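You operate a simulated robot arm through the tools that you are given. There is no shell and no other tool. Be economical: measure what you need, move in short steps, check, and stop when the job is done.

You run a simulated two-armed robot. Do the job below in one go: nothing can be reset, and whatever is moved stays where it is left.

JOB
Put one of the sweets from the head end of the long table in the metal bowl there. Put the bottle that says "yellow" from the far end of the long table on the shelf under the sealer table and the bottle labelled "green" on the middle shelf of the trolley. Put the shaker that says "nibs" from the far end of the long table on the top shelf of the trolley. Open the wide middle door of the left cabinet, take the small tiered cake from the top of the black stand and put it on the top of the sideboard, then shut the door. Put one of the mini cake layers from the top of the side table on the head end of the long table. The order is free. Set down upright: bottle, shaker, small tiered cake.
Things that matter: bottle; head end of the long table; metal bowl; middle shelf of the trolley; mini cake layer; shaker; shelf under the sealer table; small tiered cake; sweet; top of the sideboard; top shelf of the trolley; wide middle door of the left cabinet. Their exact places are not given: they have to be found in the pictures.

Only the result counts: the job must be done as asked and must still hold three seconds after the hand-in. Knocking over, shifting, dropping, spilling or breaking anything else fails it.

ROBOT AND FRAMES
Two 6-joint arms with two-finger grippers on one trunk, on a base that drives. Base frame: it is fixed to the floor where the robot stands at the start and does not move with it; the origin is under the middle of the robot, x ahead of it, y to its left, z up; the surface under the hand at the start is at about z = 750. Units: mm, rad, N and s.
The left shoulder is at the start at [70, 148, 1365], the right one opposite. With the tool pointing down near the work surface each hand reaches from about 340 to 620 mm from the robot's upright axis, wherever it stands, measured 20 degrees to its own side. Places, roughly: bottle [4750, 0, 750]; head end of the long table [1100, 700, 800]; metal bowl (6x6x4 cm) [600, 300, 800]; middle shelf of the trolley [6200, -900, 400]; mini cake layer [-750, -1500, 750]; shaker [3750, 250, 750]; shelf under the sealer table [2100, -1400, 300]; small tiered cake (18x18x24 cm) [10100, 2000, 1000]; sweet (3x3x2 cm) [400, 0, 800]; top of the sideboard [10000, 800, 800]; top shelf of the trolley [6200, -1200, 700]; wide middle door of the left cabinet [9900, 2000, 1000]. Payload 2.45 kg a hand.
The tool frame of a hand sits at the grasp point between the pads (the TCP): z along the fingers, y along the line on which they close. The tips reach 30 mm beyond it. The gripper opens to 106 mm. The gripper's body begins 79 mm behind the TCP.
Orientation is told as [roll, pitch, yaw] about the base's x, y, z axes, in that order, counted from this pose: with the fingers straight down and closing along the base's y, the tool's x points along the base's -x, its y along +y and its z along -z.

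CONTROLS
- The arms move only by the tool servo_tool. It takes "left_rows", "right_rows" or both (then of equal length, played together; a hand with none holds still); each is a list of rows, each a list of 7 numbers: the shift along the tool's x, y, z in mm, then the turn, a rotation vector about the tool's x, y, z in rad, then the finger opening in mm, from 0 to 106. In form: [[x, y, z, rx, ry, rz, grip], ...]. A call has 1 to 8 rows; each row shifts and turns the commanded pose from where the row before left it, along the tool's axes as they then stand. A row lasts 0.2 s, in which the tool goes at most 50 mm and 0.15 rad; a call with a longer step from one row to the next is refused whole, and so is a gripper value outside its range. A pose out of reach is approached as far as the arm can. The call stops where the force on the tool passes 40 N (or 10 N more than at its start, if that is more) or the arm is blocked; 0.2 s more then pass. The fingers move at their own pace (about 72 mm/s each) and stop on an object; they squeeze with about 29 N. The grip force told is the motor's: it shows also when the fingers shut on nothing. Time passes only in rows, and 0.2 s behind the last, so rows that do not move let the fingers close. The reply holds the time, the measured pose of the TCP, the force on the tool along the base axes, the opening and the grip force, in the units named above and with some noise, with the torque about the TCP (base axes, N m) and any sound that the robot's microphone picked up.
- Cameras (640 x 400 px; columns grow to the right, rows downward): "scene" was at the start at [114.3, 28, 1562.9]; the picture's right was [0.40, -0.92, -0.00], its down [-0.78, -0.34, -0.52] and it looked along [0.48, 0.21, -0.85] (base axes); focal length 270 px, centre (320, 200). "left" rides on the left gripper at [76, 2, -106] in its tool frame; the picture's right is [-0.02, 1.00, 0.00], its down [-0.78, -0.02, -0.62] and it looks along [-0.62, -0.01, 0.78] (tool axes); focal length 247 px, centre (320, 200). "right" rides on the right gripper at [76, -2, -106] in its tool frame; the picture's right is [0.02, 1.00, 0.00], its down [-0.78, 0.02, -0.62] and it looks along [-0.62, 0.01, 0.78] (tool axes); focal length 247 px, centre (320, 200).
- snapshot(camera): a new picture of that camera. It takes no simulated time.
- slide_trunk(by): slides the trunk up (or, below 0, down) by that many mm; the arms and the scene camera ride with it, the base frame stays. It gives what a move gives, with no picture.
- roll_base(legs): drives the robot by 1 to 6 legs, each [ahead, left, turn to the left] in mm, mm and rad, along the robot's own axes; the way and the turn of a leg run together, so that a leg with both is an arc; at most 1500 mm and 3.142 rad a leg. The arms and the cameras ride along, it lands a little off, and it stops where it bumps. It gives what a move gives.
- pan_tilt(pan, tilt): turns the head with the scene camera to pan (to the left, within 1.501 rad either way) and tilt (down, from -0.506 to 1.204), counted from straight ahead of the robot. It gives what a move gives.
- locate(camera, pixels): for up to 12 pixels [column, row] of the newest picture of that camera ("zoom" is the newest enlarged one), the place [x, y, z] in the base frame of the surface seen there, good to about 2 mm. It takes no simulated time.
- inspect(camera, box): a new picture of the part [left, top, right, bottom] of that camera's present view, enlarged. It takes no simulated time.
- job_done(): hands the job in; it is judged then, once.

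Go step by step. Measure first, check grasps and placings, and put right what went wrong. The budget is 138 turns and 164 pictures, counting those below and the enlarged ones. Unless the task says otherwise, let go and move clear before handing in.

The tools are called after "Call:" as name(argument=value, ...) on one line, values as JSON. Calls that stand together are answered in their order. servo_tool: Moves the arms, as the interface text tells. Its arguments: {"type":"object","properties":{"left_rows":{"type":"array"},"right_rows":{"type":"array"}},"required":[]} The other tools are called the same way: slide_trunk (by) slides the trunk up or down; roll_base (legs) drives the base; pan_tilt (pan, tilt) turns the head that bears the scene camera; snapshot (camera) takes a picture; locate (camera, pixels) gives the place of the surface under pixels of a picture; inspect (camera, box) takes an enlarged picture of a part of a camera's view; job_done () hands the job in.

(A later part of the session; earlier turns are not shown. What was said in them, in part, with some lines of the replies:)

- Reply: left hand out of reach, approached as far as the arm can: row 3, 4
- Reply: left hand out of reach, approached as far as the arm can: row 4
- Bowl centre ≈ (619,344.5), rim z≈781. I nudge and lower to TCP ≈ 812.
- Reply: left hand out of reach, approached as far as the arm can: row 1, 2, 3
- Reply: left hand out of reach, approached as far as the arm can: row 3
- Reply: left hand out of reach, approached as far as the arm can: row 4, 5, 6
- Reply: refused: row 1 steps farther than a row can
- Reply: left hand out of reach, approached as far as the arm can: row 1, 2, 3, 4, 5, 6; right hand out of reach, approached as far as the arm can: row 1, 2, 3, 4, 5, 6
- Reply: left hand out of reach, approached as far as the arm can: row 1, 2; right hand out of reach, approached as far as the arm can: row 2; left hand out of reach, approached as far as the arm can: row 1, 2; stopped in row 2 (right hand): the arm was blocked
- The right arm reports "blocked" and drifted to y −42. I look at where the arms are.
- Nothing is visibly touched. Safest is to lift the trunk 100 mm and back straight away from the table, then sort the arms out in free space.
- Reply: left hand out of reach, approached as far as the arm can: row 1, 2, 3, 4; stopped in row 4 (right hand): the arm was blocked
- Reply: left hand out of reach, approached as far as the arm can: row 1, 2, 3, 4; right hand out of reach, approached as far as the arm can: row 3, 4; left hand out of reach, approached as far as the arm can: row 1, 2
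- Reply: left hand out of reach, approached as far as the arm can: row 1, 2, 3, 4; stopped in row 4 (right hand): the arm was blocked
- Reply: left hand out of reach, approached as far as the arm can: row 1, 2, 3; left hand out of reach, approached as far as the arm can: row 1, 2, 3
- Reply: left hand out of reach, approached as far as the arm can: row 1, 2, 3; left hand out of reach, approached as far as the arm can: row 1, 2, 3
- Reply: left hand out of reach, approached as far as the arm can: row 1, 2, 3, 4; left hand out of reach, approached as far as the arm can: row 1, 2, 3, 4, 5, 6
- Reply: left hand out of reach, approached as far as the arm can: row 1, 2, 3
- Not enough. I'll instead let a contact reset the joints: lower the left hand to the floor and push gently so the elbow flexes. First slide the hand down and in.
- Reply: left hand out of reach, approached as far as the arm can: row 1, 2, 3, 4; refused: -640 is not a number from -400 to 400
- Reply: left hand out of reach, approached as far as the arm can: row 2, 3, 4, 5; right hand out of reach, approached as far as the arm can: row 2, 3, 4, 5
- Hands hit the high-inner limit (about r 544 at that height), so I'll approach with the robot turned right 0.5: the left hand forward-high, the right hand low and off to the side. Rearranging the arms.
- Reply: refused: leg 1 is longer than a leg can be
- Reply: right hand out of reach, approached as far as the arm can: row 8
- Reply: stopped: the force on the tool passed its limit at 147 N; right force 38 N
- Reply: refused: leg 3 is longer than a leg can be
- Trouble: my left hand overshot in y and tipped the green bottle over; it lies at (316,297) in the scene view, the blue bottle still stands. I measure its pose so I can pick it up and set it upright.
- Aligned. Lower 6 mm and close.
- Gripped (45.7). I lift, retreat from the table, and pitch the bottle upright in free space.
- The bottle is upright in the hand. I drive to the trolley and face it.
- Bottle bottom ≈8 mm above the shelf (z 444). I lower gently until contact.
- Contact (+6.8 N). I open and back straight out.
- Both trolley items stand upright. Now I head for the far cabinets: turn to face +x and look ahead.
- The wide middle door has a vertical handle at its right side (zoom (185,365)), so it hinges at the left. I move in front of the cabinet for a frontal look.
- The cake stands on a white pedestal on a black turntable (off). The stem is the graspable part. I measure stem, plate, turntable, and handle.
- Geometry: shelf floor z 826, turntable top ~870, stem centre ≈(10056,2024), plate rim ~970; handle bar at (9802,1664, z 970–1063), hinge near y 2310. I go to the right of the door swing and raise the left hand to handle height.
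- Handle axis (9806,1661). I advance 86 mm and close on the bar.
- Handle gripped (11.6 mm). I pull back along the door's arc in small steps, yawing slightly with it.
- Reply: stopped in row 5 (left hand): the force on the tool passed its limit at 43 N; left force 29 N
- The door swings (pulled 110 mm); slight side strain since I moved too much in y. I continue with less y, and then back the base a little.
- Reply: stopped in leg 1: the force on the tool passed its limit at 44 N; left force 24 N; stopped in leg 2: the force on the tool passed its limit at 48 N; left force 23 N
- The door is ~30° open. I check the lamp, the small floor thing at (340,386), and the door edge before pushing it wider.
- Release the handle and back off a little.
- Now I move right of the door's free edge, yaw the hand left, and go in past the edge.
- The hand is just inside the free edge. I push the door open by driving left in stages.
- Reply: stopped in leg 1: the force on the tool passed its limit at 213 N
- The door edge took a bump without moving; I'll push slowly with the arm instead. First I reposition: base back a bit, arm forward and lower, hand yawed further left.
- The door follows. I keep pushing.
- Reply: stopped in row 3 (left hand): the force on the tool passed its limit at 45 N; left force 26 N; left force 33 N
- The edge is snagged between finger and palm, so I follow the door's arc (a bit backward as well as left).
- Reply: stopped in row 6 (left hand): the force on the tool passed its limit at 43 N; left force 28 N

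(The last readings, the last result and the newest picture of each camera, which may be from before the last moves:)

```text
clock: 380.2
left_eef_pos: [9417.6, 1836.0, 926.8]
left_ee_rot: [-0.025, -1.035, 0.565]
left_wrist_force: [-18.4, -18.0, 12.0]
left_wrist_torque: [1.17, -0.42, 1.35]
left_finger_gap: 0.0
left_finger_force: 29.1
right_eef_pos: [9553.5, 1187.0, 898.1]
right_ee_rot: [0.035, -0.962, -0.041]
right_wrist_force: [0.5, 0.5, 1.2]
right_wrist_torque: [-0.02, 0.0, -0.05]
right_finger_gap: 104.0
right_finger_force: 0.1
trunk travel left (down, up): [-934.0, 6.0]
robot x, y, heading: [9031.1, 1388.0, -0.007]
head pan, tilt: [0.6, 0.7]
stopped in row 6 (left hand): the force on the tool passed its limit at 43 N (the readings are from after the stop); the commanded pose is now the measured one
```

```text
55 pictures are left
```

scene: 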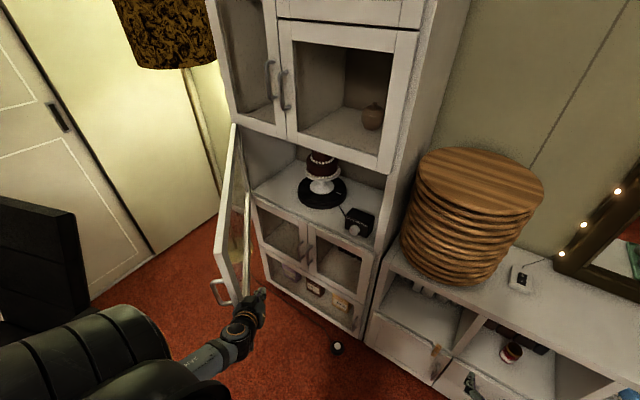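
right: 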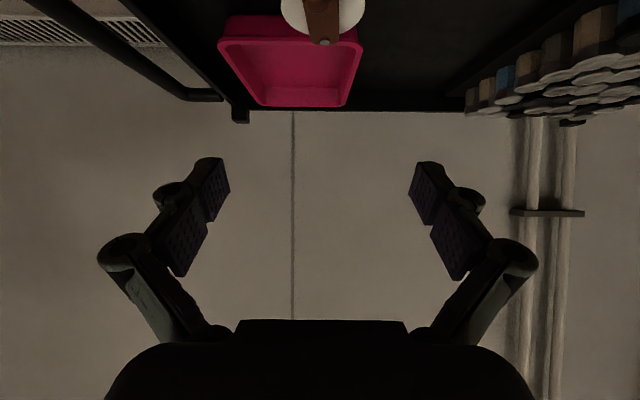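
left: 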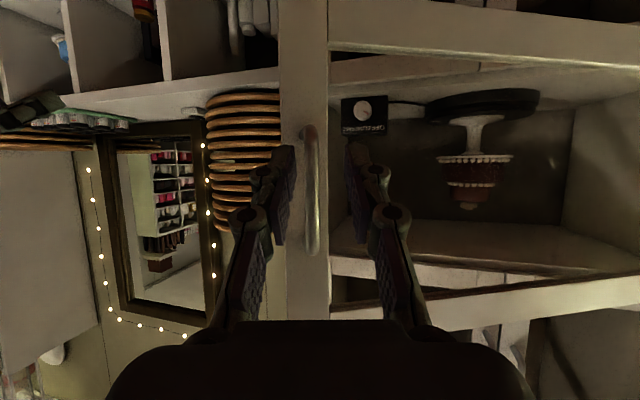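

Call:
servo_tool(left_rows=[[6, 8, -10, 0, 0, 0, 0], [5, 16, -8.7, 0.026, 0, 0.015, 0], [5, 16, -8.7, 0.026, 0, 0.015, 0], [5, 16, -8.7, 0.026, 0, 0.015, 0], [4, 17, -7, 0.026, 0, 0.015, 0], [4, 17, -7, 0.026, 0, 0.015, 0], [3, 18, -5, 0.026, 0, 0.015, 0], [3, 18, -5, 0.026, 0, 0.015, 0]])

Call:
servo_tool(left_rows=[[2, 18, -3.5, 0.026, 0, 0.015, 0], [2, 18, -3.5, 0.026, 0, 0.015, 0], [2, 18, -3.5, 0.026, 0, 0.015, 0], [2, 18, -3.5, 0.026, 0, 0.015, 0], [2, 18, -3.5, 0.026, 0, 0.015, 0]])

Call:
snapshot(camera="scene")

```text
clock: 382.0
left_eef_pos: [9307.1, 1921.2, 921.9]
left_ee_rot: [-0.03, -1.034, 0.358]
left_wrist_force: [-1.5, 0.2, -0.4]
left_wrist_torque: [0.0, -0.01, -0.02]
left_finger_gap: 0.2
left_finger_force: 28.7
right_eef_pos: [9558.5, 1190.1, 895.7]
right_ee_rot: [0.025, -0.958, -0.035]
right_wrist_force: [0.8, -0.1, 0.3]
right_wrist_torque: [0.0, -0.03, -0.01]
right_finger_gap: 104.0
right_finger_force: 0.1
trunk travel left (down, up): [-934.0, 6.0]
robot x, y, heading: [9030.9, 1388.4, -0.004]
head pan, tilt: [0.6, 0.7]
```

```text
clock: 383.2
left_eef_pos: [9284.5, 1931.3, 964.5]
left_ee_rot: [-0.017, -1.032, 0.233]
left_wrist_force: [0.0, -0.5, 0.0]
left_wrist_torque: [0.03, 0.03, 0.03]
left_finger_gap: 0.1
left_finger_force: 28.8
left hand out of reach, approached as far as the arm can: row 2, 3, 4, 5
right_eef_pos: [9557.9, 1189.8, 896.6]
right_ee_rot: [0.026, -0.956, -0.035]
right_wrist_force: [0.6, -0.3, 0.1]
right_wrist_torque: [-0.01, 0.03, 0.0]
right_finger_gap: 103.9
right_finger_force: 0.1
trunk travel left (down, up): [-934.0, 6.0]
robot x, y, heading: [9032.6, 1389.8, -0.006]
head pan, tilt: [0.6, 0.7]
```

```text
54 pictures are left
```

scene: 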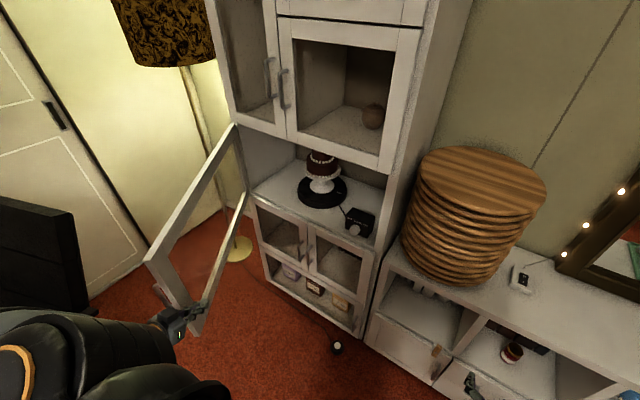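

Call:
locate(camera="scene", pixels=[[150, 262], [190, 330], [235, 128], [245, 195], [180, 210], [215, 275]])

Call:
servo_tool(left_rows=[[0, -25, 0, 0, 0, 0, 0], [0, -30, 0, 0, 0, 0, 0], [-10, -30, 17, 0, 0, 0, 0], [-15, -30, 26, 0, 0, 0, 0], [-15, -30, 26, 0, 0, 0, 0], [-15, -30, 26, 0, 0, 0, 0]])

```text
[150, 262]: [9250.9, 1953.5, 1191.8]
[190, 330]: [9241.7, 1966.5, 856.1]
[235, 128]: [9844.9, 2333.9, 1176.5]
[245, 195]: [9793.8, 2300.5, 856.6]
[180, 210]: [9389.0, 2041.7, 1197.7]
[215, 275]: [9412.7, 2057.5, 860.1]
```

```text
clock: 384.6
left_eef_pos: [9427.9, 1782.8, 963.1]
left_ee_rot: [-0.037, -1.036, 0.213]
left_wrist_force: [0.2, 0.2, 0.4]
left_wrist_torque: [0.05, 0.01, -0.02]
left_finger_gap: 0.0
left_finger_force: 28.6
right_eef_pos: [9559.3, 1188.5, 894.7]
right_ee_rot: [0.028, -0.955, -0.037]
right_wrist_force: [0.2, -0.3, -0.2]
right_wrist_torque: [0.02, 0.0, 0.01]
right_finger_gap: 104.1
right_finger_force: 0.1
trunk travel left (down, up): [-934.0, 6.0]
robot x, y, heading: [9036.8, 1386.1, -0.01]
head pan, tilt: [0.6, 0.7]
```

The door is about 57° open (edge at (9246,1958)), enough for a slightly diagonal extraction. I reshape both arms: right tucked down, left levelled to a 75° forward tilt.

Call:
servo_tool(left_rows=[[-20.2, -39.5, 11.2, 0, 0, 0, 40], [-20.2, -39.5, 11.2, 0, 0, 0, 80], [-20.2, -39.5, 11.2, 0, 0, 0, 80], [-20.2, -39.5, 11.2, 0, 0, 0, 80], [-20.2, -39.5, 11.2, 0, 0, 0, 80], [-20.2, -39.5, 11.2, 0, 0, 0, 80]], right_rows=[[29, 0, -24, 0, 0, 0, 60], [29, 0, -24, 0, 0, 0, 60], [29, 0, -24, 0, 0, 0, 60], [29, 0, -24, 0, 0, 0, 60], [0, 0, 0, 0, 0.137, 0, 60], [0, 0, 0, 0, 0.137, 0, 60]])

Call:
servo_tool(left_rows=[[0, 0, 0, 0.095, 0, 0.056, 80], [0, 0, 0, 0.095, 0, 0.056, 80], [0, 0, 0, 0, -0.137, 0, 80], [0, 0, 0, 0, -0.137, 0, 80], [0, 0, 0, 0, 0, 0, 80]], right_rows=[[0, 0, 0, 0, 0.137, 0, 60], [0, 0, 0, 0, 0.137, 0, 60], [0, 0, 0, 0, 0.137, 0, 60], [0, 0, 0, 0, 0.137, 0, 60], [0, 0, 0, 0, 0.13, 0, 60]])

```text
clock: 386.0
left_eef_pos: [9583.0, 1583.9, 1031.2]
left_ee_rot: [0.076, -1.027, 0.106]
left_wrist_force: [-0.3, 0.4, -0.5]
left_wrist_torque: [0.04, -0.02, -0.02]
left_finger_gap: 80.2
left_finger_force: 0.0
right_eef_pos: [9413.6, 1191.2, 855.6]
right_ee_rot: [0.02, -0.68, -0.027]
right_wrist_force: [-0.5, -0.7, 0.1]
right_wrist_torque: [-0.02, 0.0, -0.03]
right_finger_gap: 60.1
right_finger_force: 0.0
trunk travel left (down, up): [-934.0, 6.0]
robot x, y, heading: [9032.0, 1389.0, -0.009]
head pan, tilt: [0.6, 0.7]
```

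```text
clock: 387.2
left_eef_pos: [9586.8, 1569.9, 1037.3]
left_ee_rot: [-0.067, -1.313, 0.027]
left_wrist_force: [1.8, -0.5, -0.4]
left_wrist_torque: [0.01, -0.01, -0.02]
left_finger_gap: 80.0
left_finger_force: 0.1
right_eef_pos: [9413.9, 1192.1, 856.8]
right_ee_rot: [0.013, -0.001, -0.013]
right_wrist_force: [0.1, -0.3, 0.1]
right_wrist_torque: [-0.01, -0.02, 0.01]
right_finger_gap: 59.9
right_finger_force: 0.1
trunk travel left (down, up): [-934.0, 6.0]
robot x, y, heading: [9029.3, 1389.5, -0.011]
head pan, tilt: [0.6, 0.7]
```

Call:
slide_trunk(by=-124)

Call:
roll_base(legs=[[0, 0, 0.21], [300, 215, 0]])

Call:
snapshot(camera="left")

Call:
snapshot(camera="scene")

```text
clock: 388.7
left_eef_pos: [9585.7, 1571.4, 914.5]
left_ee_rot: [-0.067, -1.313, 0.026]
left_wrist_force: [0.5, -0.3, 0.1]
left_wrist_torque: [-0.01, 0.0, -0.02]
left_finger_gap: 79.8
left_finger_force: 0.0
right_eef_pos: [9412.5, 1191.7, 732.8]
right_ee_rot: [0.014, -0.005, -0.013]
right_wrist_force: [0.2, -1.1, 0.6]
right_wrist_torque: [-0.01, -0.01, 0.01]
right_finger_gap: 60.1
right_finger_force: 0.1
trunk travel left (down, up): [-810.0, 130.0]
robot x, y, heading: [9029.8, 1388.5, -0.01]
head pan, tilt: [0.6, 0.7]
```

```text
clock: 391.8
left_eef_pos: [9777.2, 1949.3, 914.5]
left_ee_rot: [-0.064, -1.312, 0.239]
left_wrist_force: [0.4, 0.3, -0.9]
left_wrist_torque: [0.04, 0.0, 0.02]
left_finger_gap: 80.0
left_finger_force: 0.1
right_eef_pos: [9688.1, 1542.6, 732.4]
right_ee_rot: [0.016, -0.005, 0.2]
right_wrist_force: [-0.2, -1.0, 0.3]
right_wrist_torque: [-0.01, 0.02, -0.04]
right_finger_gap: 60.3
right_finger_force: 0.1
trunk travel left (down, up): [-810.0, 130.0]
robot x, y, heading: [9272.3, 1648.8, 0.202]
head pan, tilt: [0.6, 0.7]
```

```text
53 pictures are left
```

left: 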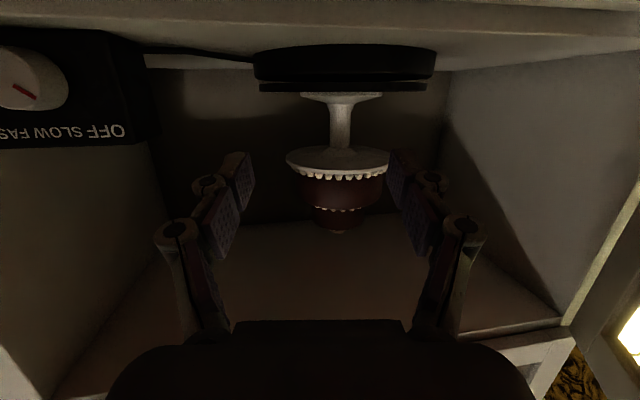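

```text
52 pictures are left
```

scene: 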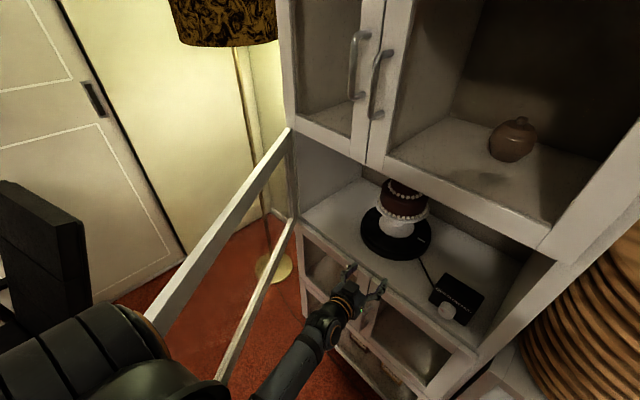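

Call:
locate(camera="left", pixels=[[341, 125], [341, 110], [341, 140], [331, 125], [351, 125], [341, 100], [340, 152], [340, 170], [345, 85], [345, 65], [290, 158], [386, 160]])

Call:
inspect(camera="left", box=[240, 30, 440, 190])

```text
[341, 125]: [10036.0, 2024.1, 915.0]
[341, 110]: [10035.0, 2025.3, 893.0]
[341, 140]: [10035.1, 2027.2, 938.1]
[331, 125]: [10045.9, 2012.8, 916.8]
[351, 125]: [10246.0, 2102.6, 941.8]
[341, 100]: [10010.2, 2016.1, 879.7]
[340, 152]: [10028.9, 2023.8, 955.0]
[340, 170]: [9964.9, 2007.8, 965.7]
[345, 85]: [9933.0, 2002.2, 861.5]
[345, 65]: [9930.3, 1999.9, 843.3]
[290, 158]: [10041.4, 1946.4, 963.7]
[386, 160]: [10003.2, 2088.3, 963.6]
```

```text
2.50 times, centred on (340, 110) of left
```

zoom: 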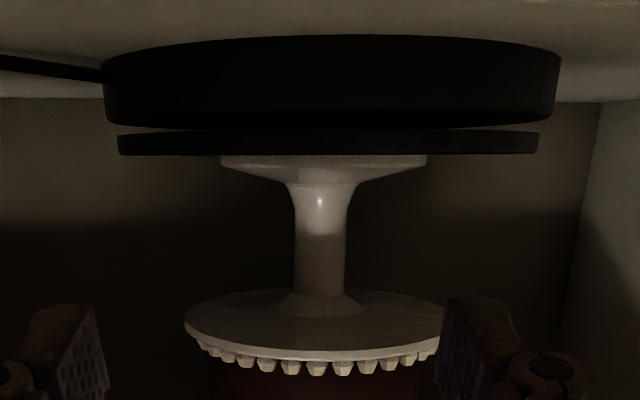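

Stem clear between z≈895–940, centre ≈(10051,2028), plate underside ~955. I move the base 100 ahead and 30 left, and ease the pitch slightly.

Call:
roll_base(legs=[[100, 30, 0]])

Call:
servo_tool(left_rows=[[0, 0, 0, 0, 0.055, 0, 70], [0, 0, 0, 0, 0, 0, 70]])

Call:
snapshot(camera="left")

```text
clock: 393.0
left_eef_pos: [9864.2, 1999.6, 913.8]
left_ee_rot: [-0.068, -1.311, 0.24]
left_wrist_force: [-0.3, -0.4, 0.1]
left_wrist_torque: [-0.01, -0.01, 0.01]
left_finger_gap: 80.3
left_finger_force: 0.0
right_eef_pos: [9777.6, 1593.7, 732.4]
right_ee_rot: [0.016, -0.003, 0.201]
right_wrist_force: [-0.5, 0.7, -0.2]
right_wrist_torque: [0.0, 0.0, -0.01]
right_finger_gap: 59.8
right_finger_force: 0.2
trunk travel left (down, up): [-810.0, 130.0]
robot x, y, heading: [9364.6, 1705.6, 0.2]
head pan, tilt: [0.6, 0.7]
```

```text
clock: 393.6
left_eef_pos: [9866.4, 2000.7, 913.4]
left_ee_rot: [-0.056, -1.257, 0.233]
left_wrist_force: [0.7, 0.3, -1.2]
left_wrist_torque: [0.01, -0.02, -0.01]
left_finger_gap: 70.2
left_finger_force: 0.2
right_eef_pos: [9777.8, 1593.4, 732.5]
right_ee_rot: [0.014, -0.004, 0.201]
right_wrist_force: [0.1, 0.1, 0.7]
right_wrist_torque: [0.04, 0.06, 0.0]
right_finger_gap: 60.0
right_finger_force: 0.0
trunk travel left (down, up): [-810.0, 130.0]
robot x, y, heading: [9363.2, 1706.5, 0.204]
head pan, tilt: [0.6, 0.7]
```

```text
50 pictures are left
```

left: 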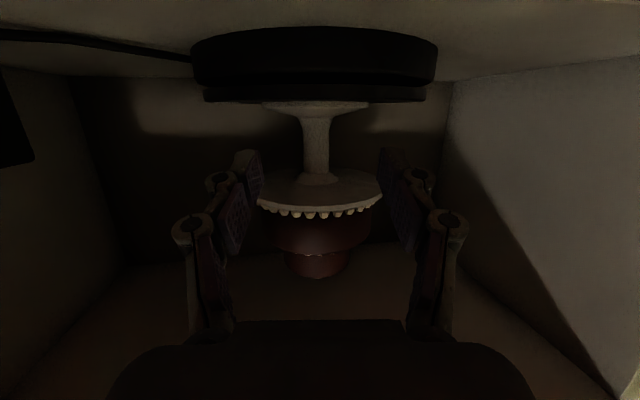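

Call:
servo_tool(left_rows=[[-8.5, -0.8, 26.2, 0, 0, 0, 70], [-8.5, -0.8, 26.2, 0, 0, 0, 70], [-8.5, -0.8, 26.2, 0, 0, 0, 70], [-8.5, -0.8, 26.2, 0, 0, 0, 70], [0, 0, 0, 0, 0, 0, 70]])

Call:
snapshot(camera="left")

Call:
inspect(camera="scene", box=[280, 140, 520, 340])

```text
clock: 394.8
left_eef_pos: [9976.5, 2015.8, 915.0]
left_ee_rot: [-0.055, -1.258, 0.228]
left_wrist_force: [-0.4, 0.0, 0.0]
left_wrist_torque: [-0.02, 0.02, 0.0]
left_finger_gap: 70.1
left_finger_force: 0.1
right_eef_pos: [9777.9, 1593.7, 733.5]
right_ee_rot: [0.014, -0.003, 0.2]
right_wrist_force: [0.3, -0.8, 0.2]
right_wrist_torque: [-0.03, 0.0, 0.03]
right_finger_gap: 60.0
right_finger_force: 0.1
trunk travel left (down, up): [-810.0, 130.0]
robot x, y, heading: [9364.6, 1706.6, 0.206]
head pan, tilt: [0.6, 0.7]
```

```text
49 pictures are left
```

left: 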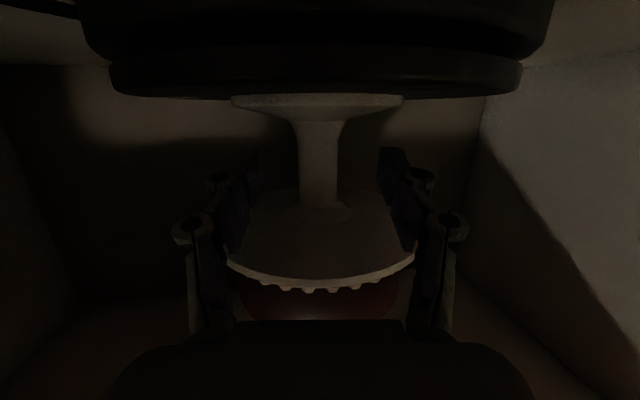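

```text
2.00 times, centred on (400, 240) of scene
```

zoom: 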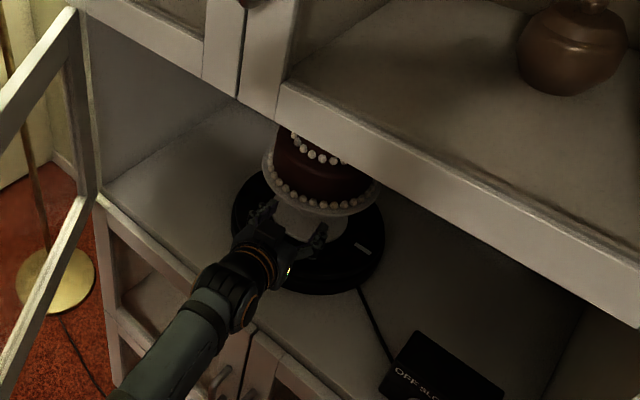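

Tracking well under the plate, no contact. I advance the last 57 mm.

Call:
servo_tool(left_rows=[[-4.9, 0, 18.4, 0, 0, 0, 70], [-4.9, 0, 18.4, 0, 0, 0, 70], [-4.9, 0, 18.4, 0, 0, 0, 70], [0, 0, 0, 0, 0, 0, 70]])

Call:
snapshot(camera="left")

```text
clock: 395.8
left_eef_pos: [10030.8, 2025.7, 911.6]
left_ee_rot: [-0.055, -1.259, 0.229]
left_wrist_force: [-0.9, -0.7, -0.4]
left_wrist_torque: [-0.01, -0.01, 0.0]
left_finger_gap: 70.2
left_finger_force: 0.0
right_eef_pos: [9776.8, 1594.5, 732.6]
right_ee_rot: [0.016, -0.002, 0.201]
right_wrist_force: [0.3, -0.6, -0.4]
right_wrist_torque: [-0.01, -0.02, -0.02]
right_finger_gap: 60.1
right_finger_force: 0.1
trunk travel left (down, up): [-810.0, 130.0]
robot x, y, heading: [9362.2, 1701.3, 0.208]
head pan, tilt: [0.6, 0.7]
```

```text
47 pictures are left
```

left: 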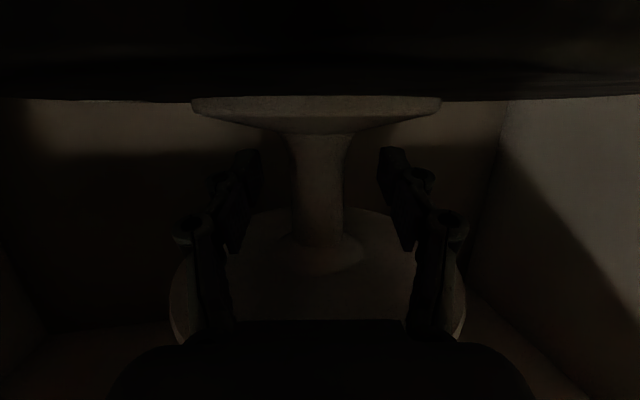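

The stem (column 319) is between the fingertips. I close.

Call:
servo_tool(left_rows=[[-1, 0, 3.5, 0, 0, 0, 55], [0, 0, 0, 0, 0, 0, 40], [0, 0, 0, 0, 0, 0, 25], [0, 0, 0, 0, 0, 0, 10], [0, 0, 0, 0, 0, 0, 10], [0, 0, 0, 0, 0, 0, 10]])

Call:
snapshot(camera="left")

```text
clock: 397.2
left_eef_pos: [10033.9, 2026.6, 912.0]
left_ee_rot: [-0.055, -1.26, 0.227]
left_wrist_force: [0.8, 0.9, 1.2]
left_wrist_torque: [0.52, 0.07, 0.01]
left_finger_gap: 31.0
left_finger_force: 29.0
right_eef_pos: [9778.5, 1595.5, 733.9]
right_ee_rot: [0.015, -0.003, 0.2]
right_wrist_force: [0.1, -0.2, 0.2]
right_wrist_torque: [0.04, 0.02, 0.0]
right_finger_gap: 60.1
right_finger_force: 0.0
trunk travel left (down, up): [-810.0, 130.0]
robot x, y, heading: [9365.3, 1704.1, 0.205]
head pan, tilt: [0.6, 0.7]
```

```text
46 pictures are left
```

left: 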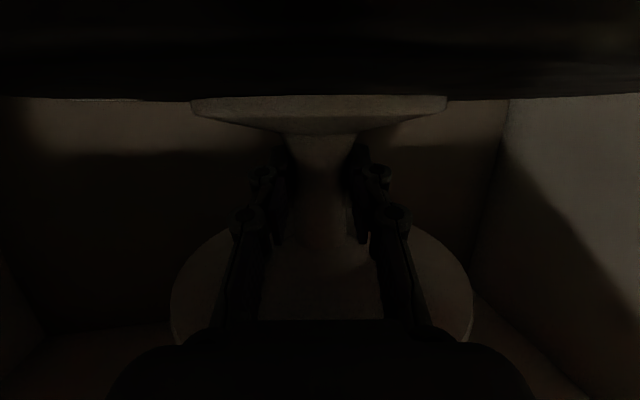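

Gripped (31 mm stem). I lift 20 mm with the trunk.

Call:
slide_trunk(by=20)

Call:
snapshot(camera="left")

Call:
inspect(camera="scene", box=[280, 140, 520, 340])

```text
clock: 397.9
left_eef_pos: [10034.3, 2026.0, 931.0]
left_ee_rot: [-0.056, -1.255, 0.231]
left_wrist_force: [0.5, 0.5, -6.7]
left_wrist_torque: [-0.03, 0.08, -0.01]
left_finger_gap: 30.9
left_finger_force: 29.3
right_eef_pos: [9776.9, 1593.2, 751.2]
right_ee_rot: [0.014, -0.003, 0.202]
right_wrist_force: [1.0, 0.3, -0.1]
right_wrist_torque: [0.0, -0.02, -0.01]
right_finger_gap: 59.9
right_finger_force: 0.1
trunk travel left (down, up): [-830.0, 110.0]
robot x, y, heading: [9365.8, 1703.7, 0.202]
head pan, tilt: [0.6, 0.7]
```

```text
45 pictures are left
```

left: 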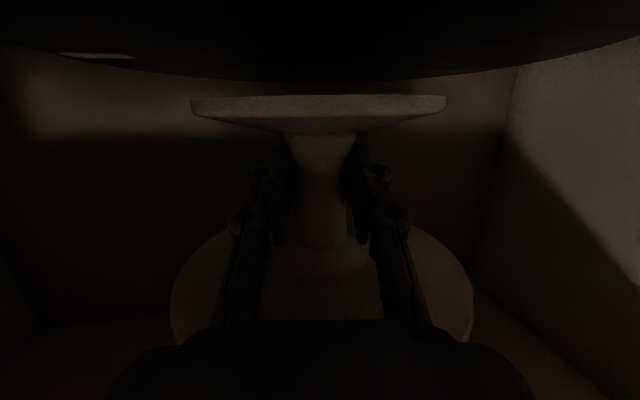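

```text
2.00 times, centred on (400, 240) of scene
```

zoom: 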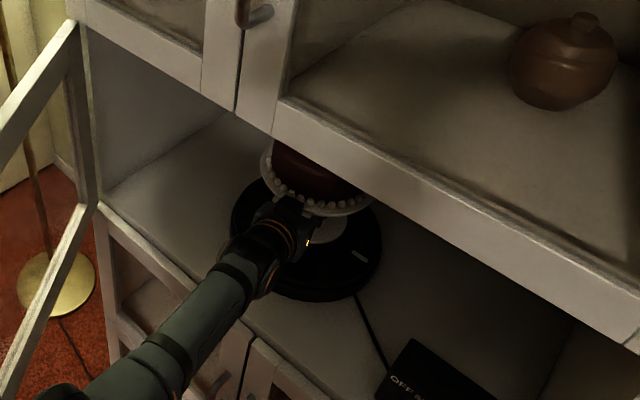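

Lifted clear (≈7 N). I back it straight out, then a bit to the right, away from the door.

Call:
roll_base(legs=[[-220, 0, 0], [-160, -120, 0]])

Call:
snapshot(camera="scene")

Call:
snapshot(camera="left")

```text
clock: 400.7
left_eef_pos: [9690.8, 1832.0, 929.1]
left_ee_rot: [-0.058, -1.255, 0.234]
left_wrist_force: [0.3, 0.3, -7.4]
left_wrist_torque: [-0.04, 0.1, 0.01]
left_finger_gap: 31.2
left_finger_force: 29.1
right_eef_pos: [9435.2, 1400.0, 752.1]
right_ee_rot: [0.015, -0.002, 0.203]
right_wrist_force: [0.1, -0.5, -0.2]
right_wrist_torque: [-0.04, 0.0, 0.01]
right_finger_gap: 60.3
right_finger_force: 0.2
trunk travel left (down, up): [-830.0, 110.0]
robot x, y, heading: [9016.9, 1507.3, 0.207]
head pan, tilt: [0.6, 0.7]
```

```text
43 pictures are left
```

scene: 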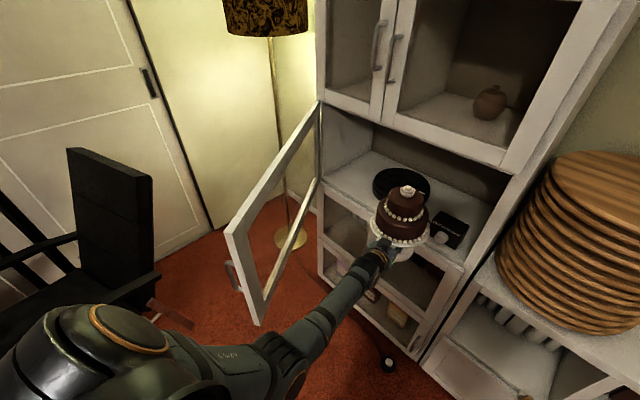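

```text
42 pictures are left
```

left: 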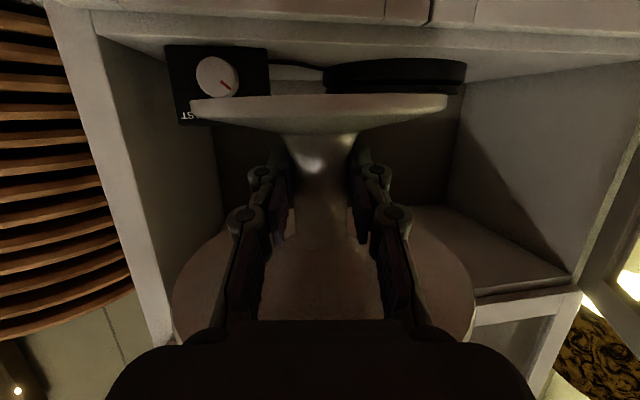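

The cake is out and upright. I back a little, square up to heading 0, and move right along the sideboard to look for a free spot.

Call:
roll_base(legs=[[-30, -100, -0.2], [0, -560, 0]])

Call:
pan_tilt(pan=0.1, tilt=0.6)

Call:
snapshot(camera="scene")

```text
clock: 404.7
left_eef_pos: [9723.0, 1013.1, 930.6]
left_ee_rot: [-0.056, -1.257, 0.016]
left_wrist_force: [0.7, 0.1, -5.2]
left_wrist_torque: [0.0, 0.08, 0.02]
left_finger_gap: 31.1
left_finger_force: 28.8
right_eef_pos: [9381.8, 644.2, 753.3]
right_ee_rot: [0.012, -0.003, -0.011]
right_wrist_force: [0.8, 0.6, 0.2]
right_wrist_torque: [0.04, 0.0, -0.01]
right_finger_gap: 60.0
right_finger_force: 0.1
trunk travel left (down, up): [-830.0, 110.0]
robot x, y, heading: [8998.2, 838.0, -0.008]
head pan, tilt: [0.6, 0.7]
```

```text
clock: 405.7
left_eef_pos: [9724.3, 1013.7, 930.7]
left_ee_rot: [-0.053, -1.256, 0.016]
left_wrist_force: [0.6, 0.6, -6.3]
left_wrist_torque: [0.01, 0.11, 0.01]
left_finger_gap: 31.0
left_finger_force: 29.1
right_eef_pos: [9382.1, 644.7, 753.3]
right_ee_rot: [0.015, -0.003, -0.01]
right_wrist_force: [0.5, -0.5, 0.5]
right_wrist_torque: [0.02, 0.03, 0.01]
right_finger_gap: 59.9
right_finger_force: 0.2
trunk travel left (down, up): [-830.0, 110.0]
robot x, y, heading: [8995.4, 834.0, -0.003]
head pan, tilt: [0.099, 0.6]
```

```text
41 pictures are left
```

scene: 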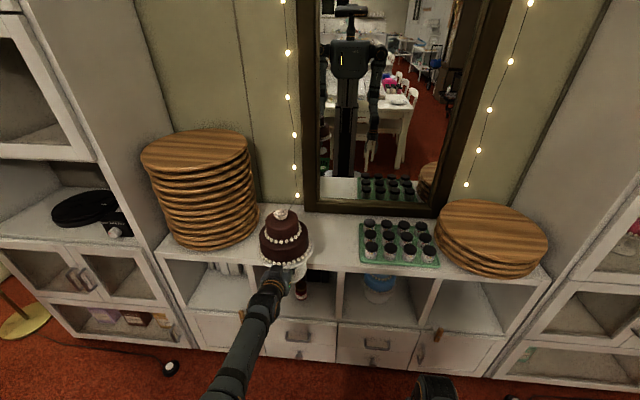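

Call:
locate(camera="scene", pixels=[[362, 262], [360, 228], [330, 240], [320, 262], [345, 268], [330, 215], [265, 215], [250, 240], [235, 240], [300, 205], [340, 225], [325, 200]])

Call:
inspect(camera="scene", box=[220, 170, 380, 290])

```text
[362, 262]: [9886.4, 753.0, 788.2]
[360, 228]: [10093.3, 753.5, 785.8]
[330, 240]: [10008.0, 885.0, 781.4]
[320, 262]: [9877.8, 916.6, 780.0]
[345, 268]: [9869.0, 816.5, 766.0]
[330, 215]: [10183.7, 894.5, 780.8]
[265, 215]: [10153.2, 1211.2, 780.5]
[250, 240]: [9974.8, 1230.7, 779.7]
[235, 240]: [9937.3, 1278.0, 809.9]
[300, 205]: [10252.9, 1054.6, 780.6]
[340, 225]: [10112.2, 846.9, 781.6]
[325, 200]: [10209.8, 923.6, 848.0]
```

```text
3.33 times, centred on (300, 230) of scene
```

zoom: 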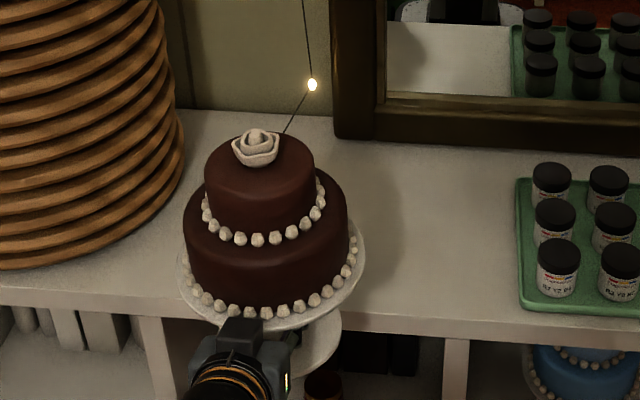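

Sideboard top is z 780.5, front x≈9872; free around (9970,910) left of the jar tray (y≤755). I drive the cake there.

Call:
roll_base(legs=[[226, -104, 0]])

Call:
slide_trunk(by=-90)

Call:
snapshot(camera="scene")

Call:
snapshot(camera="left")

```text
clock: 407.5
left_eef_pos: [9947.6, 905.7, 931.1]
left_ee_rot: [-0.055, -1.255, 0.02]
left_wrist_force: [0.0, 0.8, -5.7]
left_wrist_torque: [-0.02, 0.08, -0.02]
left_finger_gap: 30.7
left_finger_force: 28.7
right_eef_pos: [9607.2, 537.7, 753.1]
right_ee_rot: [0.014, -0.004, -0.008]
right_wrist_force: [-0.4, 0.4, -0.1]
right_wrist_torque: [-0.01, 0.02, -0.03]
right_finger_gap: 59.9
right_finger_force: 0.2
trunk travel left (down, up): [-830.0, 110.0]
robot x, y, heading: [9221.5, 736.8, -0.003]
head pan, tilt: [0.099, 0.6]
```

```text
clock: 408.7
left_eef_pos: [9949.1, 907.4, 840.5]
left_ee_rot: [-0.054, -1.256, 0.019]
left_wrist_force: [-0.2, 0.0, -5.4]
left_wrist_torque: [0.02, 0.09, -0.01]
left_finger_gap: 31.0
left_finger_force: 29.0
right_eef_pos: [9607.4, 537.0, 662.3]
right_ee_rot: [0.015, -0.003, -0.008]
right_wrist_force: [-0.7, -0.2, 0.8]
right_wrist_torque: [0.01, 0.01, 0.01]
right_finger_gap: 60.0
right_finger_force: 0.1
trunk travel left (down, up): [-740.0, 200.0]
robot x, y, heading: [9222.7, 729.9, -0.006]
head pan, tilt: [0.099, 0.6]
```

```text
39 pictures are left
```

scene: 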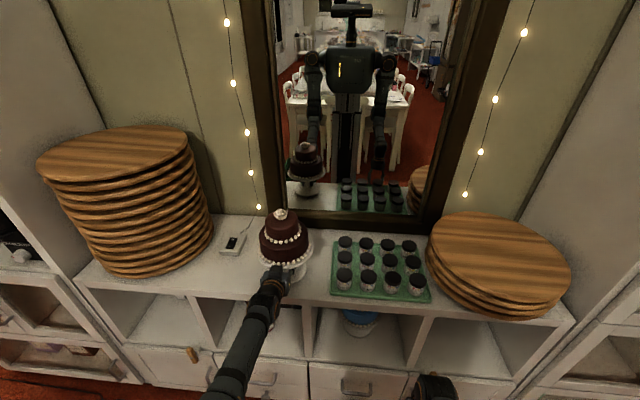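

```text
38 pictures are left
```

left: 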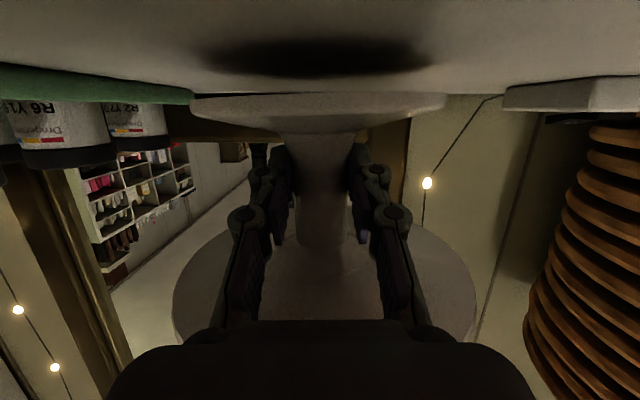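

Clear on both sides. I lower 14 mm by trunk, then feel for contact.

Call:
slide_trunk(by=-14)

Call:
servo_tool(left_rows=[[1.9, 0, 0.6, 0, 0, 0, 10], [1.4, 0, 0.46, 0, 0, 0, 10], [0.95, 0, 0.3, 0, 0, 0, 10], [0, 0, 0, 0, 0, 0, 10]])

```text
clock: 409.4
left_eef_pos: [9948.5, 906.6, 826.5]
left_ee_rot: [-0.053, -1.254, 0.02]
left_wrist_force: [-0.9, 0.5, -5.6]
left_wrist_torque: [0.0, 0.1, 0.0]
left_finger_gap: 30.9
left_finger_force: 28.7
right_eef_pos: [9607.7, 537.6, 649.1]
right_ee_rot: [0.016, -0.004, -0.007]
right_wrist_force: [-0.7, -0.9, 0.1]
right_wrist_torque: [0.01, 0.0, -0.01]
right_finger_gap: 59.8
right_finger_force: 0.1
trunk travel left (down, up): [-726.0, 214.0]
robot x, y, heading: [9225.5, 733.8, -0.008]
head pan, tilt: [0.099, 0.6]
```

```text
clock: 410.4
left_eef_pos: [9949.5, 905.5, 824.9]
left_ee_rot: [-0.051, -1.261, 0.015]
left_wrist_force: [-0.7, -0.6, 4.8]
left_wrist_torque: [0.57, -0.2, 0.05]
left_finger_gap: 30.8
left_finger_force: 28.8
right_eef_pos: [9606.2, 536.6, 649.8]
right_ee_rot: [0.014, -0.004, -0.008]
right_wrist_force: [0.2, 0.1, -0.3]
right_wrist_torque: [0.0, -0.01, 0.01]
right_finger_gap: 60.1
right_finger_force: 0.1
trunk travel left (down, up): [-726.0, 214.0]
robot x, y, heading: [9222.8, 729.7, -0.004]
head pan, tilt: [0.099, 0.6]
```

Contact (load passed to the sideboard). I open wide and withdraw slowly.

Call:
servo_tool(left_rows=[[0, 0, 0, 0, 0, 0, 30], [0, 0, 0, 0, 0, 0, 50], [0, 0, 0, 0, 0, 0, 74], [0, 0, 0, 0, 0, 0, 74], [6.2, 0, -19, 0, 0, 0, 74], [6.2, 0, -19, 0, 0, 0, 74], [6.2, 0, -19, 0, 0, 0, 74]])

Call:
roll_base(legs=[[-120, 0, 0]])

Call:
snapshot(camera="scene")

Call:
snapshot(camera="left")

```text
clock: 411.9
left_eef_pos: [9889.5, 906.6, 822.0]
left_ee_rot: [-0.052, -1.257, 0.017]
left_wrist_force: [-0.9, -0.1, -0.2]
left_wrist_torque: [0.02, 0.02, 0.0]
left_finger_gap: 74.1
left_finger_force: 0.0
right_eef_pos: [9605.5, 537.8, 649.6]
right_ee_rot: [0.016, -0.004, -0.008]
right_wrist_force: [-1.0, 0.0, 0.2]
right_wrist_torque: [-0.01, -0.02, 0.02]
right_finger_gap: 60.2
right_finger_force: 0.0
trunk travel left (down, up): [-726.0, 214.0]
robot x, y, heading: [9223.0, 731.6, -0.002]
head pan, tilt: [0.099, 0.6]
```

```text
clock: 413.2
left_eef_pos: [9772.9, 906.8, 819.7]
left_ee_rot: [-0.055, -1.258, 0.017]
left_wrist_force: [-0.3, -0.2, -0.4]
left_wrist_torque: [-0.01, 0.01, 0.01]
left_finger_gap: 73.9
left_finger_force: 0.1
right_eef_pos: [9489.9, 536.7, 648.8]
right_ee_rot: [0.016, -0.005, -0.009]
right_wrist_force: [0.4, -0.2, 0.0]
right_wrist_torque: [0.01, 0.03, 0.0]
right_finger_gap: 59.9
right_finger_force: 0.0
trunk travel left (down, up): [-726.0, 214.0]
robot x, y, heading: [9110.2, 728.4, -0.005]
head pan, tilt: [0.099, 0.6]
```

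```text
37 pictures are left
```

scene: 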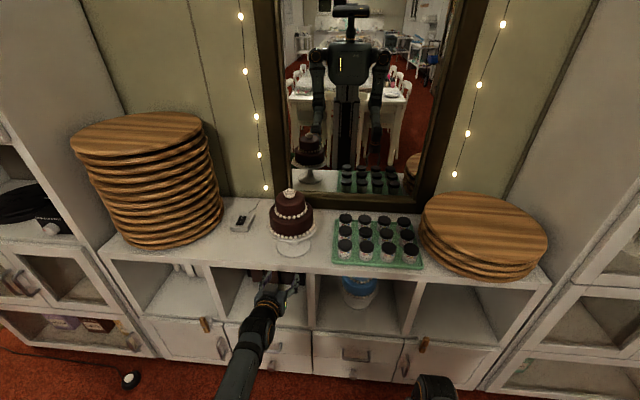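

```text
36 pictures are left
```

left: 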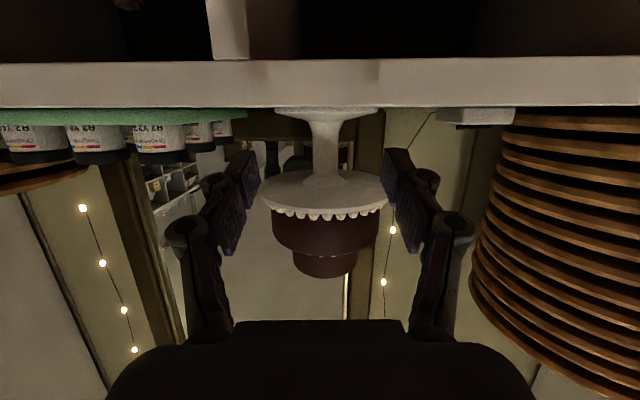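

The cake stands on the sideboard, well clear. Now to shut the door I retract the left arm, close its fingers, raise to rail height and drive round to the front of the door's free edge (staying right of it and clear of the crate).

Call:
servo_tool(left_rows=[[8, -19.5, -24.5, 0, 0, 0, 0], [8, -19.5, -24.5, 0, 0, 0, 0], [8, -19.5, -24.5, 0, 0, 0, 0], [8, -19.5, -24.5, 0, 0, 0, 0]])

Call:
slide_trunk(by=57)

Call:
roll_base(legs=[[-125, 0, 0], [0, 1030, 0], [-355, 0, 0]])

Call:
pan_tilt(pan=0.25, tilt=0.65)

Call:
snapshot(camera="scene")

Call:
snapshot(camera="left")

```text
clock: 414.4
left_eef_pos: [9674.0, 878.4, 818.9]
left_ee_rot: [0.379, -1.246, -0.423]
left_wrist_force: [0.4, 0.2, 0.3]
left_wrist_torque: [0.01, 0.01, -0.02]
left_finger_gap: 0.0
left_finger_force: 28.8
right_eef_pos: [9491.6, 537.0, 647.6]
right_ee_rot: [0.015, -0.004, -0.01]
right_wrist_force: [0.3, 0.6, 0.2]
right_wrist_torque: [0.0, 0.02, 0.02]
right_finger_gap: 59.7
right_finger_force: 0.1
trunk travel left (down, up): [-726.0, 214.0]
robot x, y, heading: [9107.6, 734.9, -0.003]
head pan, tilt: [0.099, 0.6]
stopped in row 4 (left hand): the arm was blocked; the commanded pose is now the measured one
```

```text
clock: 415.4
left_eef_pos: [9674.0, 877.8, 878.2]
left_ee_rot: [0.377, -1.247, -0.423]
left_wrist_force: [-0.1, 0.0, 0.8]
left_wrist_torque: [0.0, 0.01, 0.0]
left_finger_gap: 0.0
left_finger_force: 29.2
right_eef_pos: [9491.0, 537.3, 706.0]
right_ee_rot: [0.016, -0.002, -0.01]
right_wrist_force: [0.4, -0.9, 0.2]
right_wrist_torque: [0.01, 0.02, 0.03]
right_finger_gap: 59.9
right_finger_force: 0.0
trunk travel left (down, up): [-783.0, 157.0]
robot x, y, heading: [9108.4, 734.1, -0.004]
head pan, tilt: [0.099, 0.6]
```

```text
clock: 423.2
left_eef_pos: [9215.3, 1861.1, 877.0]
left_ee_rot: [0.376, -1.247, -0.445]
left_wrist_force: [0.6, 0.6, 0.4]
left_wrist_torque: [0.03, 0.02, 0.0]
left_finger_gap: 0.0
left_finger_force: 28.6
right_eef_pos: [9021.5, 1524.0, 706.1]
right_ee_rot: [0.017, -0.005, -0.035]
right_wrist_force: [-0.6, 0.2, -1.1]
right_wrist_torque: [0.01, -0.03, 0.0]
right_finger_gap: 60.0
right_finger_force: 0.0
trunk travel left (down, up): [-783.0, 157.0]
robot x, y, heading: [8644.7, 1727.9, -0.031]
head pan, tilt: [0.099, 0.6]
```

```text
clock: 423.9
left_eef_pos: [9215.4, 1861.0, 876.5]
left_ee_rot: [0.383, -1.245, -0.449]
left_wrist_force: [0.0, -0.3, -0.1]
left_wrist_torque: [0.0, -0.02, 0.01]
left_finger_gap: 0.0
left_finger_force: 28.5
right_eef_pos: [9021.8, 1523.7, 705.5]
right_ee_rot: [0.015, -0.005, -0.033]
right_wrist_force: [0.5, -0.5, 0.5]
right_wrist_torque: [-0.01, 0.01, -0.02]
right_finger_gap: 59.9
right_finger_force: 0.1
trunk travel left (down, up): [-783.0, 157.0]
robot x, y, heading: [8649.7, 1727.1, -0.027]
head pan, tilt: [0.25, 0.649]
```

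```text
35 pictures are left
```

scene: 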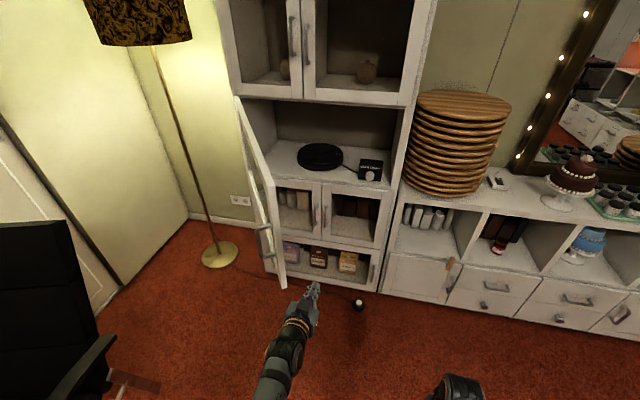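

```text
34 pictures are left
```

left: 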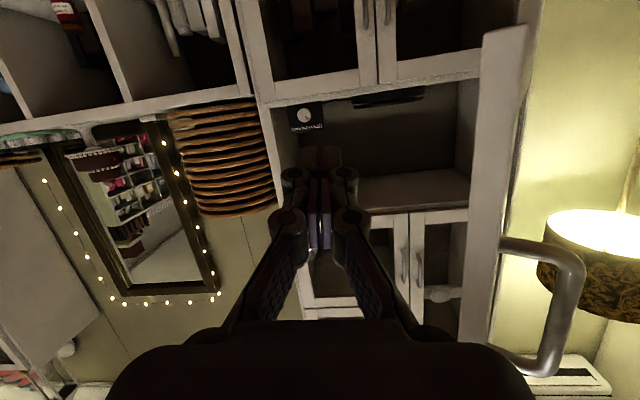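

The hand is just right of the door's free edge. I back 60, slide 150 left so the fingers face the outer side, and push forward.

Call:
roll_base(legs=[[-60, 0, 0.027], [0, 150, 0], [180, -40, 0], [160, -55, 0]])

Call:
snapshot(camera="scene")

Call:
snapshot(camera="left")

```text
clock: 428.1
left_eef_pos: [9494.1, 1931.1, 877.3]
left_ee_rot: [0.382, -1.249, -0.425]
left_wrist_force: [-0.2, -0.6, 0.3]
left_wrist_torque: [0.01, 0.0, -0.03]
left_finger_gap: 0.0
left_finger_force: 28.4
right_eef_pos: [9311.8, 1588.9, 706.0]
right_ee_rot: [0.015, -0.005, -0.009]
right_wrist_force: [-0.5, -0.1, -0.8]
right_wrist_torque: [0.01, 0.01, 0.01]
right_finger_gap: 60.1
right_finger_force: 0.0
trunk travel left (down, up): [-783.0, 157.0]
robot x, y, heading: [8931.9, 1784.5, -0.008]
head pan, tilt: [0.25, 0.649]
```

```text
33 pictures are left
```

scene: 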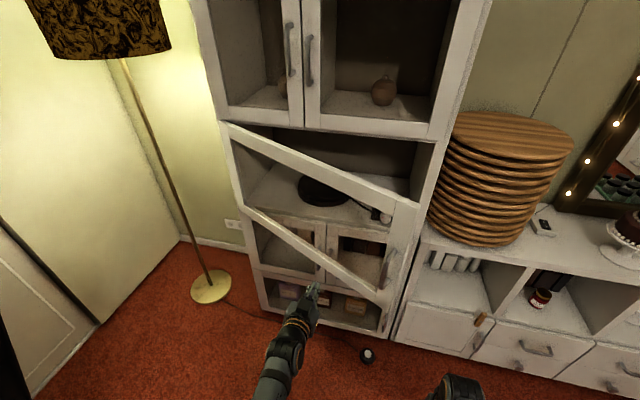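

```text
32 pictures are left
```

left: 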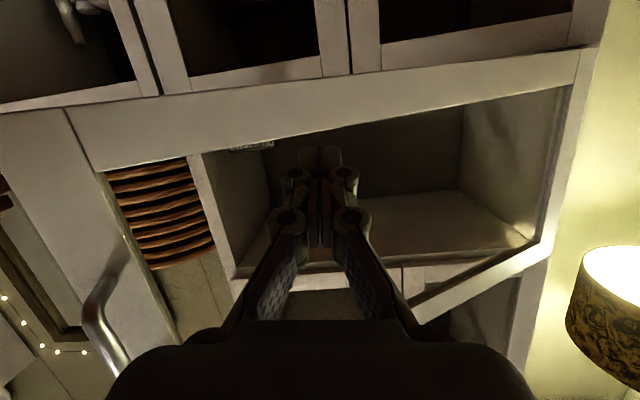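

The door swings shut nicely (now ~35°). I keep pushing.

Call:
roll_base(legs=[[150, -60, 0], [105, -45, 0]])

Call:
servo_tool(left_rows=[[-4, 0, 12.5, 0, 0, 0, 0], [-4, 0, 12.5, 0, 0, 0, 0], [-4, 0, 12.5, 0, 0, 0, 0], [-4, 0, 12.5, 0, 0, 0, 0], [-4, 0, 12.5, 0, 0, 0, 0], [-3, 0, 9, 0, 0, 0, 0], [-3, 0, 9, 0, 0, 0, 0]])

Call:
snapshot(camera="scene")

Call:
snapshot(camera="left")

```text
clock: 430.3
left_eef_pos: [9754.0, 1821.6, 876.8]
left_ee_rot: [0.381, -1.249, -0.424]
left_wrist_force: [0.4, -0.8, 0.2]
left_wrist_torque: [0.01, 0.03, 0.02]
left_finger_gap: 0.0
left_finger_force: 28.3
right_eef_pos: [9568.7, 1479.5, 705.4]
right_ee_rot: [0.016, -0.002, -0.01]
right_wrist_force: [0.8, 0.0, 0.3]
right_wrist_torque: [0.01, -0.03, 0.01]
right_finger_gap: 59.9
right_finger_force: 0.1
trunk travel left (down, up): [-783.0, 157.0]
robot x, y, heading: [9190.5, 1674.6, -0.006]
head pan, tilt: [0.25, 0.649]
```

```text
clock: 431.8
left_eef_pos: [9819.7, 1816.9, 876.9]
left_ee_rot: [0.376, -1.246, -0.421]
left_wrist_force: [-30.3, 2.0, 13.2]
left_wrist_torque: [-0.02, -0.49, 0.2]
left_finger_gap: 0.1
left_finger_force: 28.5
right_eef_pos: [9565.2, 1480.3, 709.2]
right_ee_rot: [0.016, -0.011, -0.011]
right_wrist_force: [0.1, 0.8, 0.1]
right_wrist_torque: [0.03, -0.01, 0.0]
right_finger_gap: 60.1
right_finger_force: 0.0
trunk travel left (down, up): [-783.0, 157.0]
robot x, y, heading: [9189.2, 1672.7, -0.004]
head pan, tilt: [0.25, 0.649]
stopped in row 7 (left hand): the force on the tool passed its limit at 50 N (the readings are from after the stop); the commanded pose is now the measured one
```

```text
31 pictures are left
```

scene: 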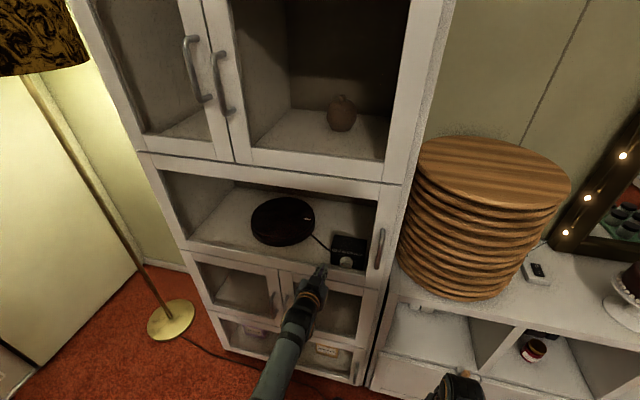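

```text
30 pictures are left
```

left: 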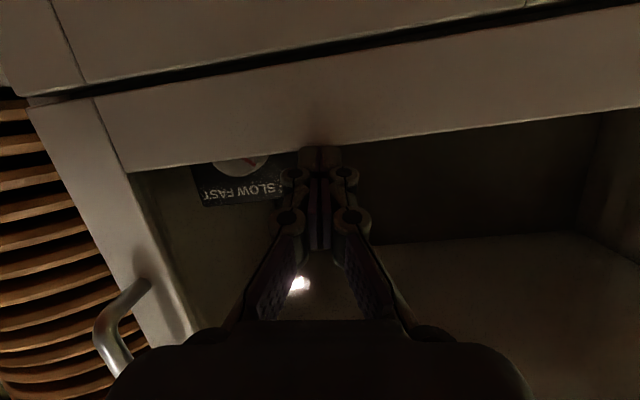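

The door met its stop (50 N). I back off and take a picture to confirm it is shut.

Call:
roll_base(legs=[[-200, 0, 0]])

Call:
pan_tilt(pan=0.1, tilt=0.5)

Call:
snapshot(camera="scene")

```text
clock: 433.4
left_eef_pos: [9630.2, 1813.7, 871.9]
left_ee_rot: [0.366, -1.236, -0.417]
left_wrist_force: [0.1, 0.0, -0.6]
left_wrist_torque: [0.0, 0.01, 0.03]
left_finger_gap: 0.2
left_finger_force: 29.3
right_eef_pos: [9370.5, 1479.0, 705.0]
right_ee_rot: [0.015, -0.003, -0.019]
right_wrist_force: [-0.6, -0.6, 0.1]
right_wrist_torque: [0.03, -0.01, -0.01]
right_finger_gap: 60.0
right_finger_force: 0.1
trunk travel left (down, up): [-783.0, 157.0]
robot x, y, heading: [8990.2, 1679.8, -0.014]
head pan, tilt: [0.25, 0.649]
```

```text
clock: 434.1
left_eef_pos: [9629.2, 1812.5, 873.8]
left_ee_rot: [0.367, -1.236, -0.42]
left_wrist_force: [1.1, -0.3, -0.8]
left_wrist_torque: [-0.01, 0.03, 0.02]
left_finger_gap: 0.2
left_finger_force: 28.5
right_eef_pos: [9369.6, 1479.1, 706.8]
right_ee_rot: [0.015, -0.007, -0.018]
right_wrist_force: [0.3, 0.3, 0.6]
right_wrist_torque: [0.03, 0.01, -0.02]
right_finger_gap: 60.1
right_finger_force: 0.1
trunk travel left (down, up): [-783.0, 157.0]
robot x, y, heading: [8986.5, 1675.8, -0.014]
head pan, tilt: [0.099, 0.499]
```

```text
29 pictures are left
5 turns are left
```

scene: 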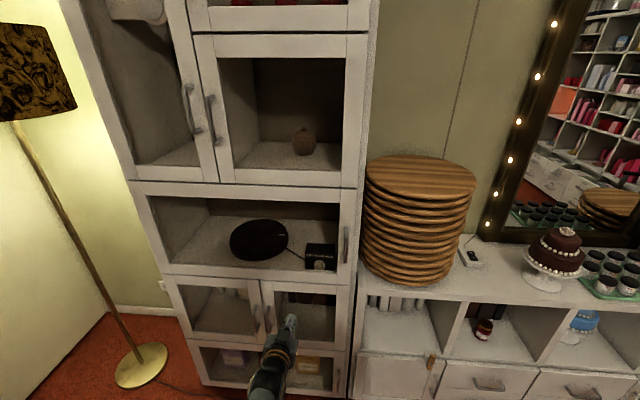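

The door looks flush with its neighbours (right stile at (345,230)). I confirm by measuring its corners against the closed position.

Call:
locate(camera="scene", pixels=[[346, 245], [347, 215], [345, 278], [150, 195], [345, 198], [175, 268], [353, 178], [348, 300]])

Call:
inspect(camera="scene", box=[120, 160, 380, 300])

```text
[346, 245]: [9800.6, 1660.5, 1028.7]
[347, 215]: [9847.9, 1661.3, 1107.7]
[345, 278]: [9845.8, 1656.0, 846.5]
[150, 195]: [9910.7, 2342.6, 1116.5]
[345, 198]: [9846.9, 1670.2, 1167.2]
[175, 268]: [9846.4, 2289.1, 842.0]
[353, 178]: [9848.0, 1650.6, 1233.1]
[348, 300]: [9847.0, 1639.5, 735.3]
```

```text
2.46 times, centred on (250, 230) of scene
4 turns are left
```

zoom: 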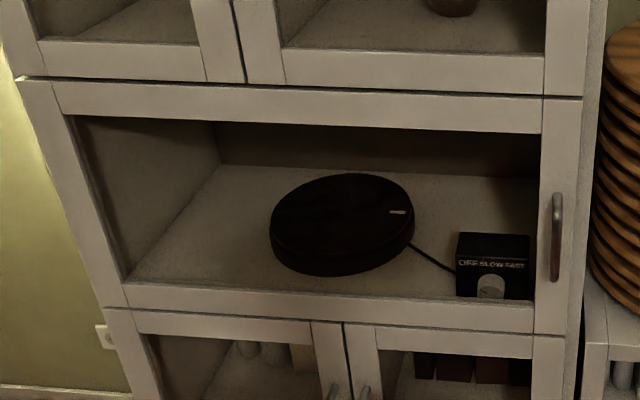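

The handle is back at (9801,1660) and the door face at x≈9847, flush with its neighbours. The cake stands on the sideboard and the hands are clear, so I hand the job in.

Call:
job_done()

```text
The job is handed in.
```

All the items were placed and the cabinet door is shut, but the run wasn't clean, and I don't yet know the verdict.

- **Sweet:** the green sweet is in the metal bowl at the head end of the long table.
- **Mini cake layer:** the lemon one is on the head end of the long table.
- **Yellow bottle:** upright on the shelf under the sealer table.
- **Green bottle:** upright on the middle shelf of the trolley. My hand tipped it over on the long table when the base overshot, and I stood it up again before carrying it.
- **"Nibs" shaker:** upright on the top shelf of the trolley.
- **Small tiered cake:** upright on top of the sideboard.
- **Wide middle door of the left cabinet:** shut. Its face measures flush with the neighbouring doors.

**Hard contacts:** the right hand pressed on a chair back with about 147 N, and the left hand hit the open door's edge with about 213 N. The chair still looked in place afterwards, and the door kept working.
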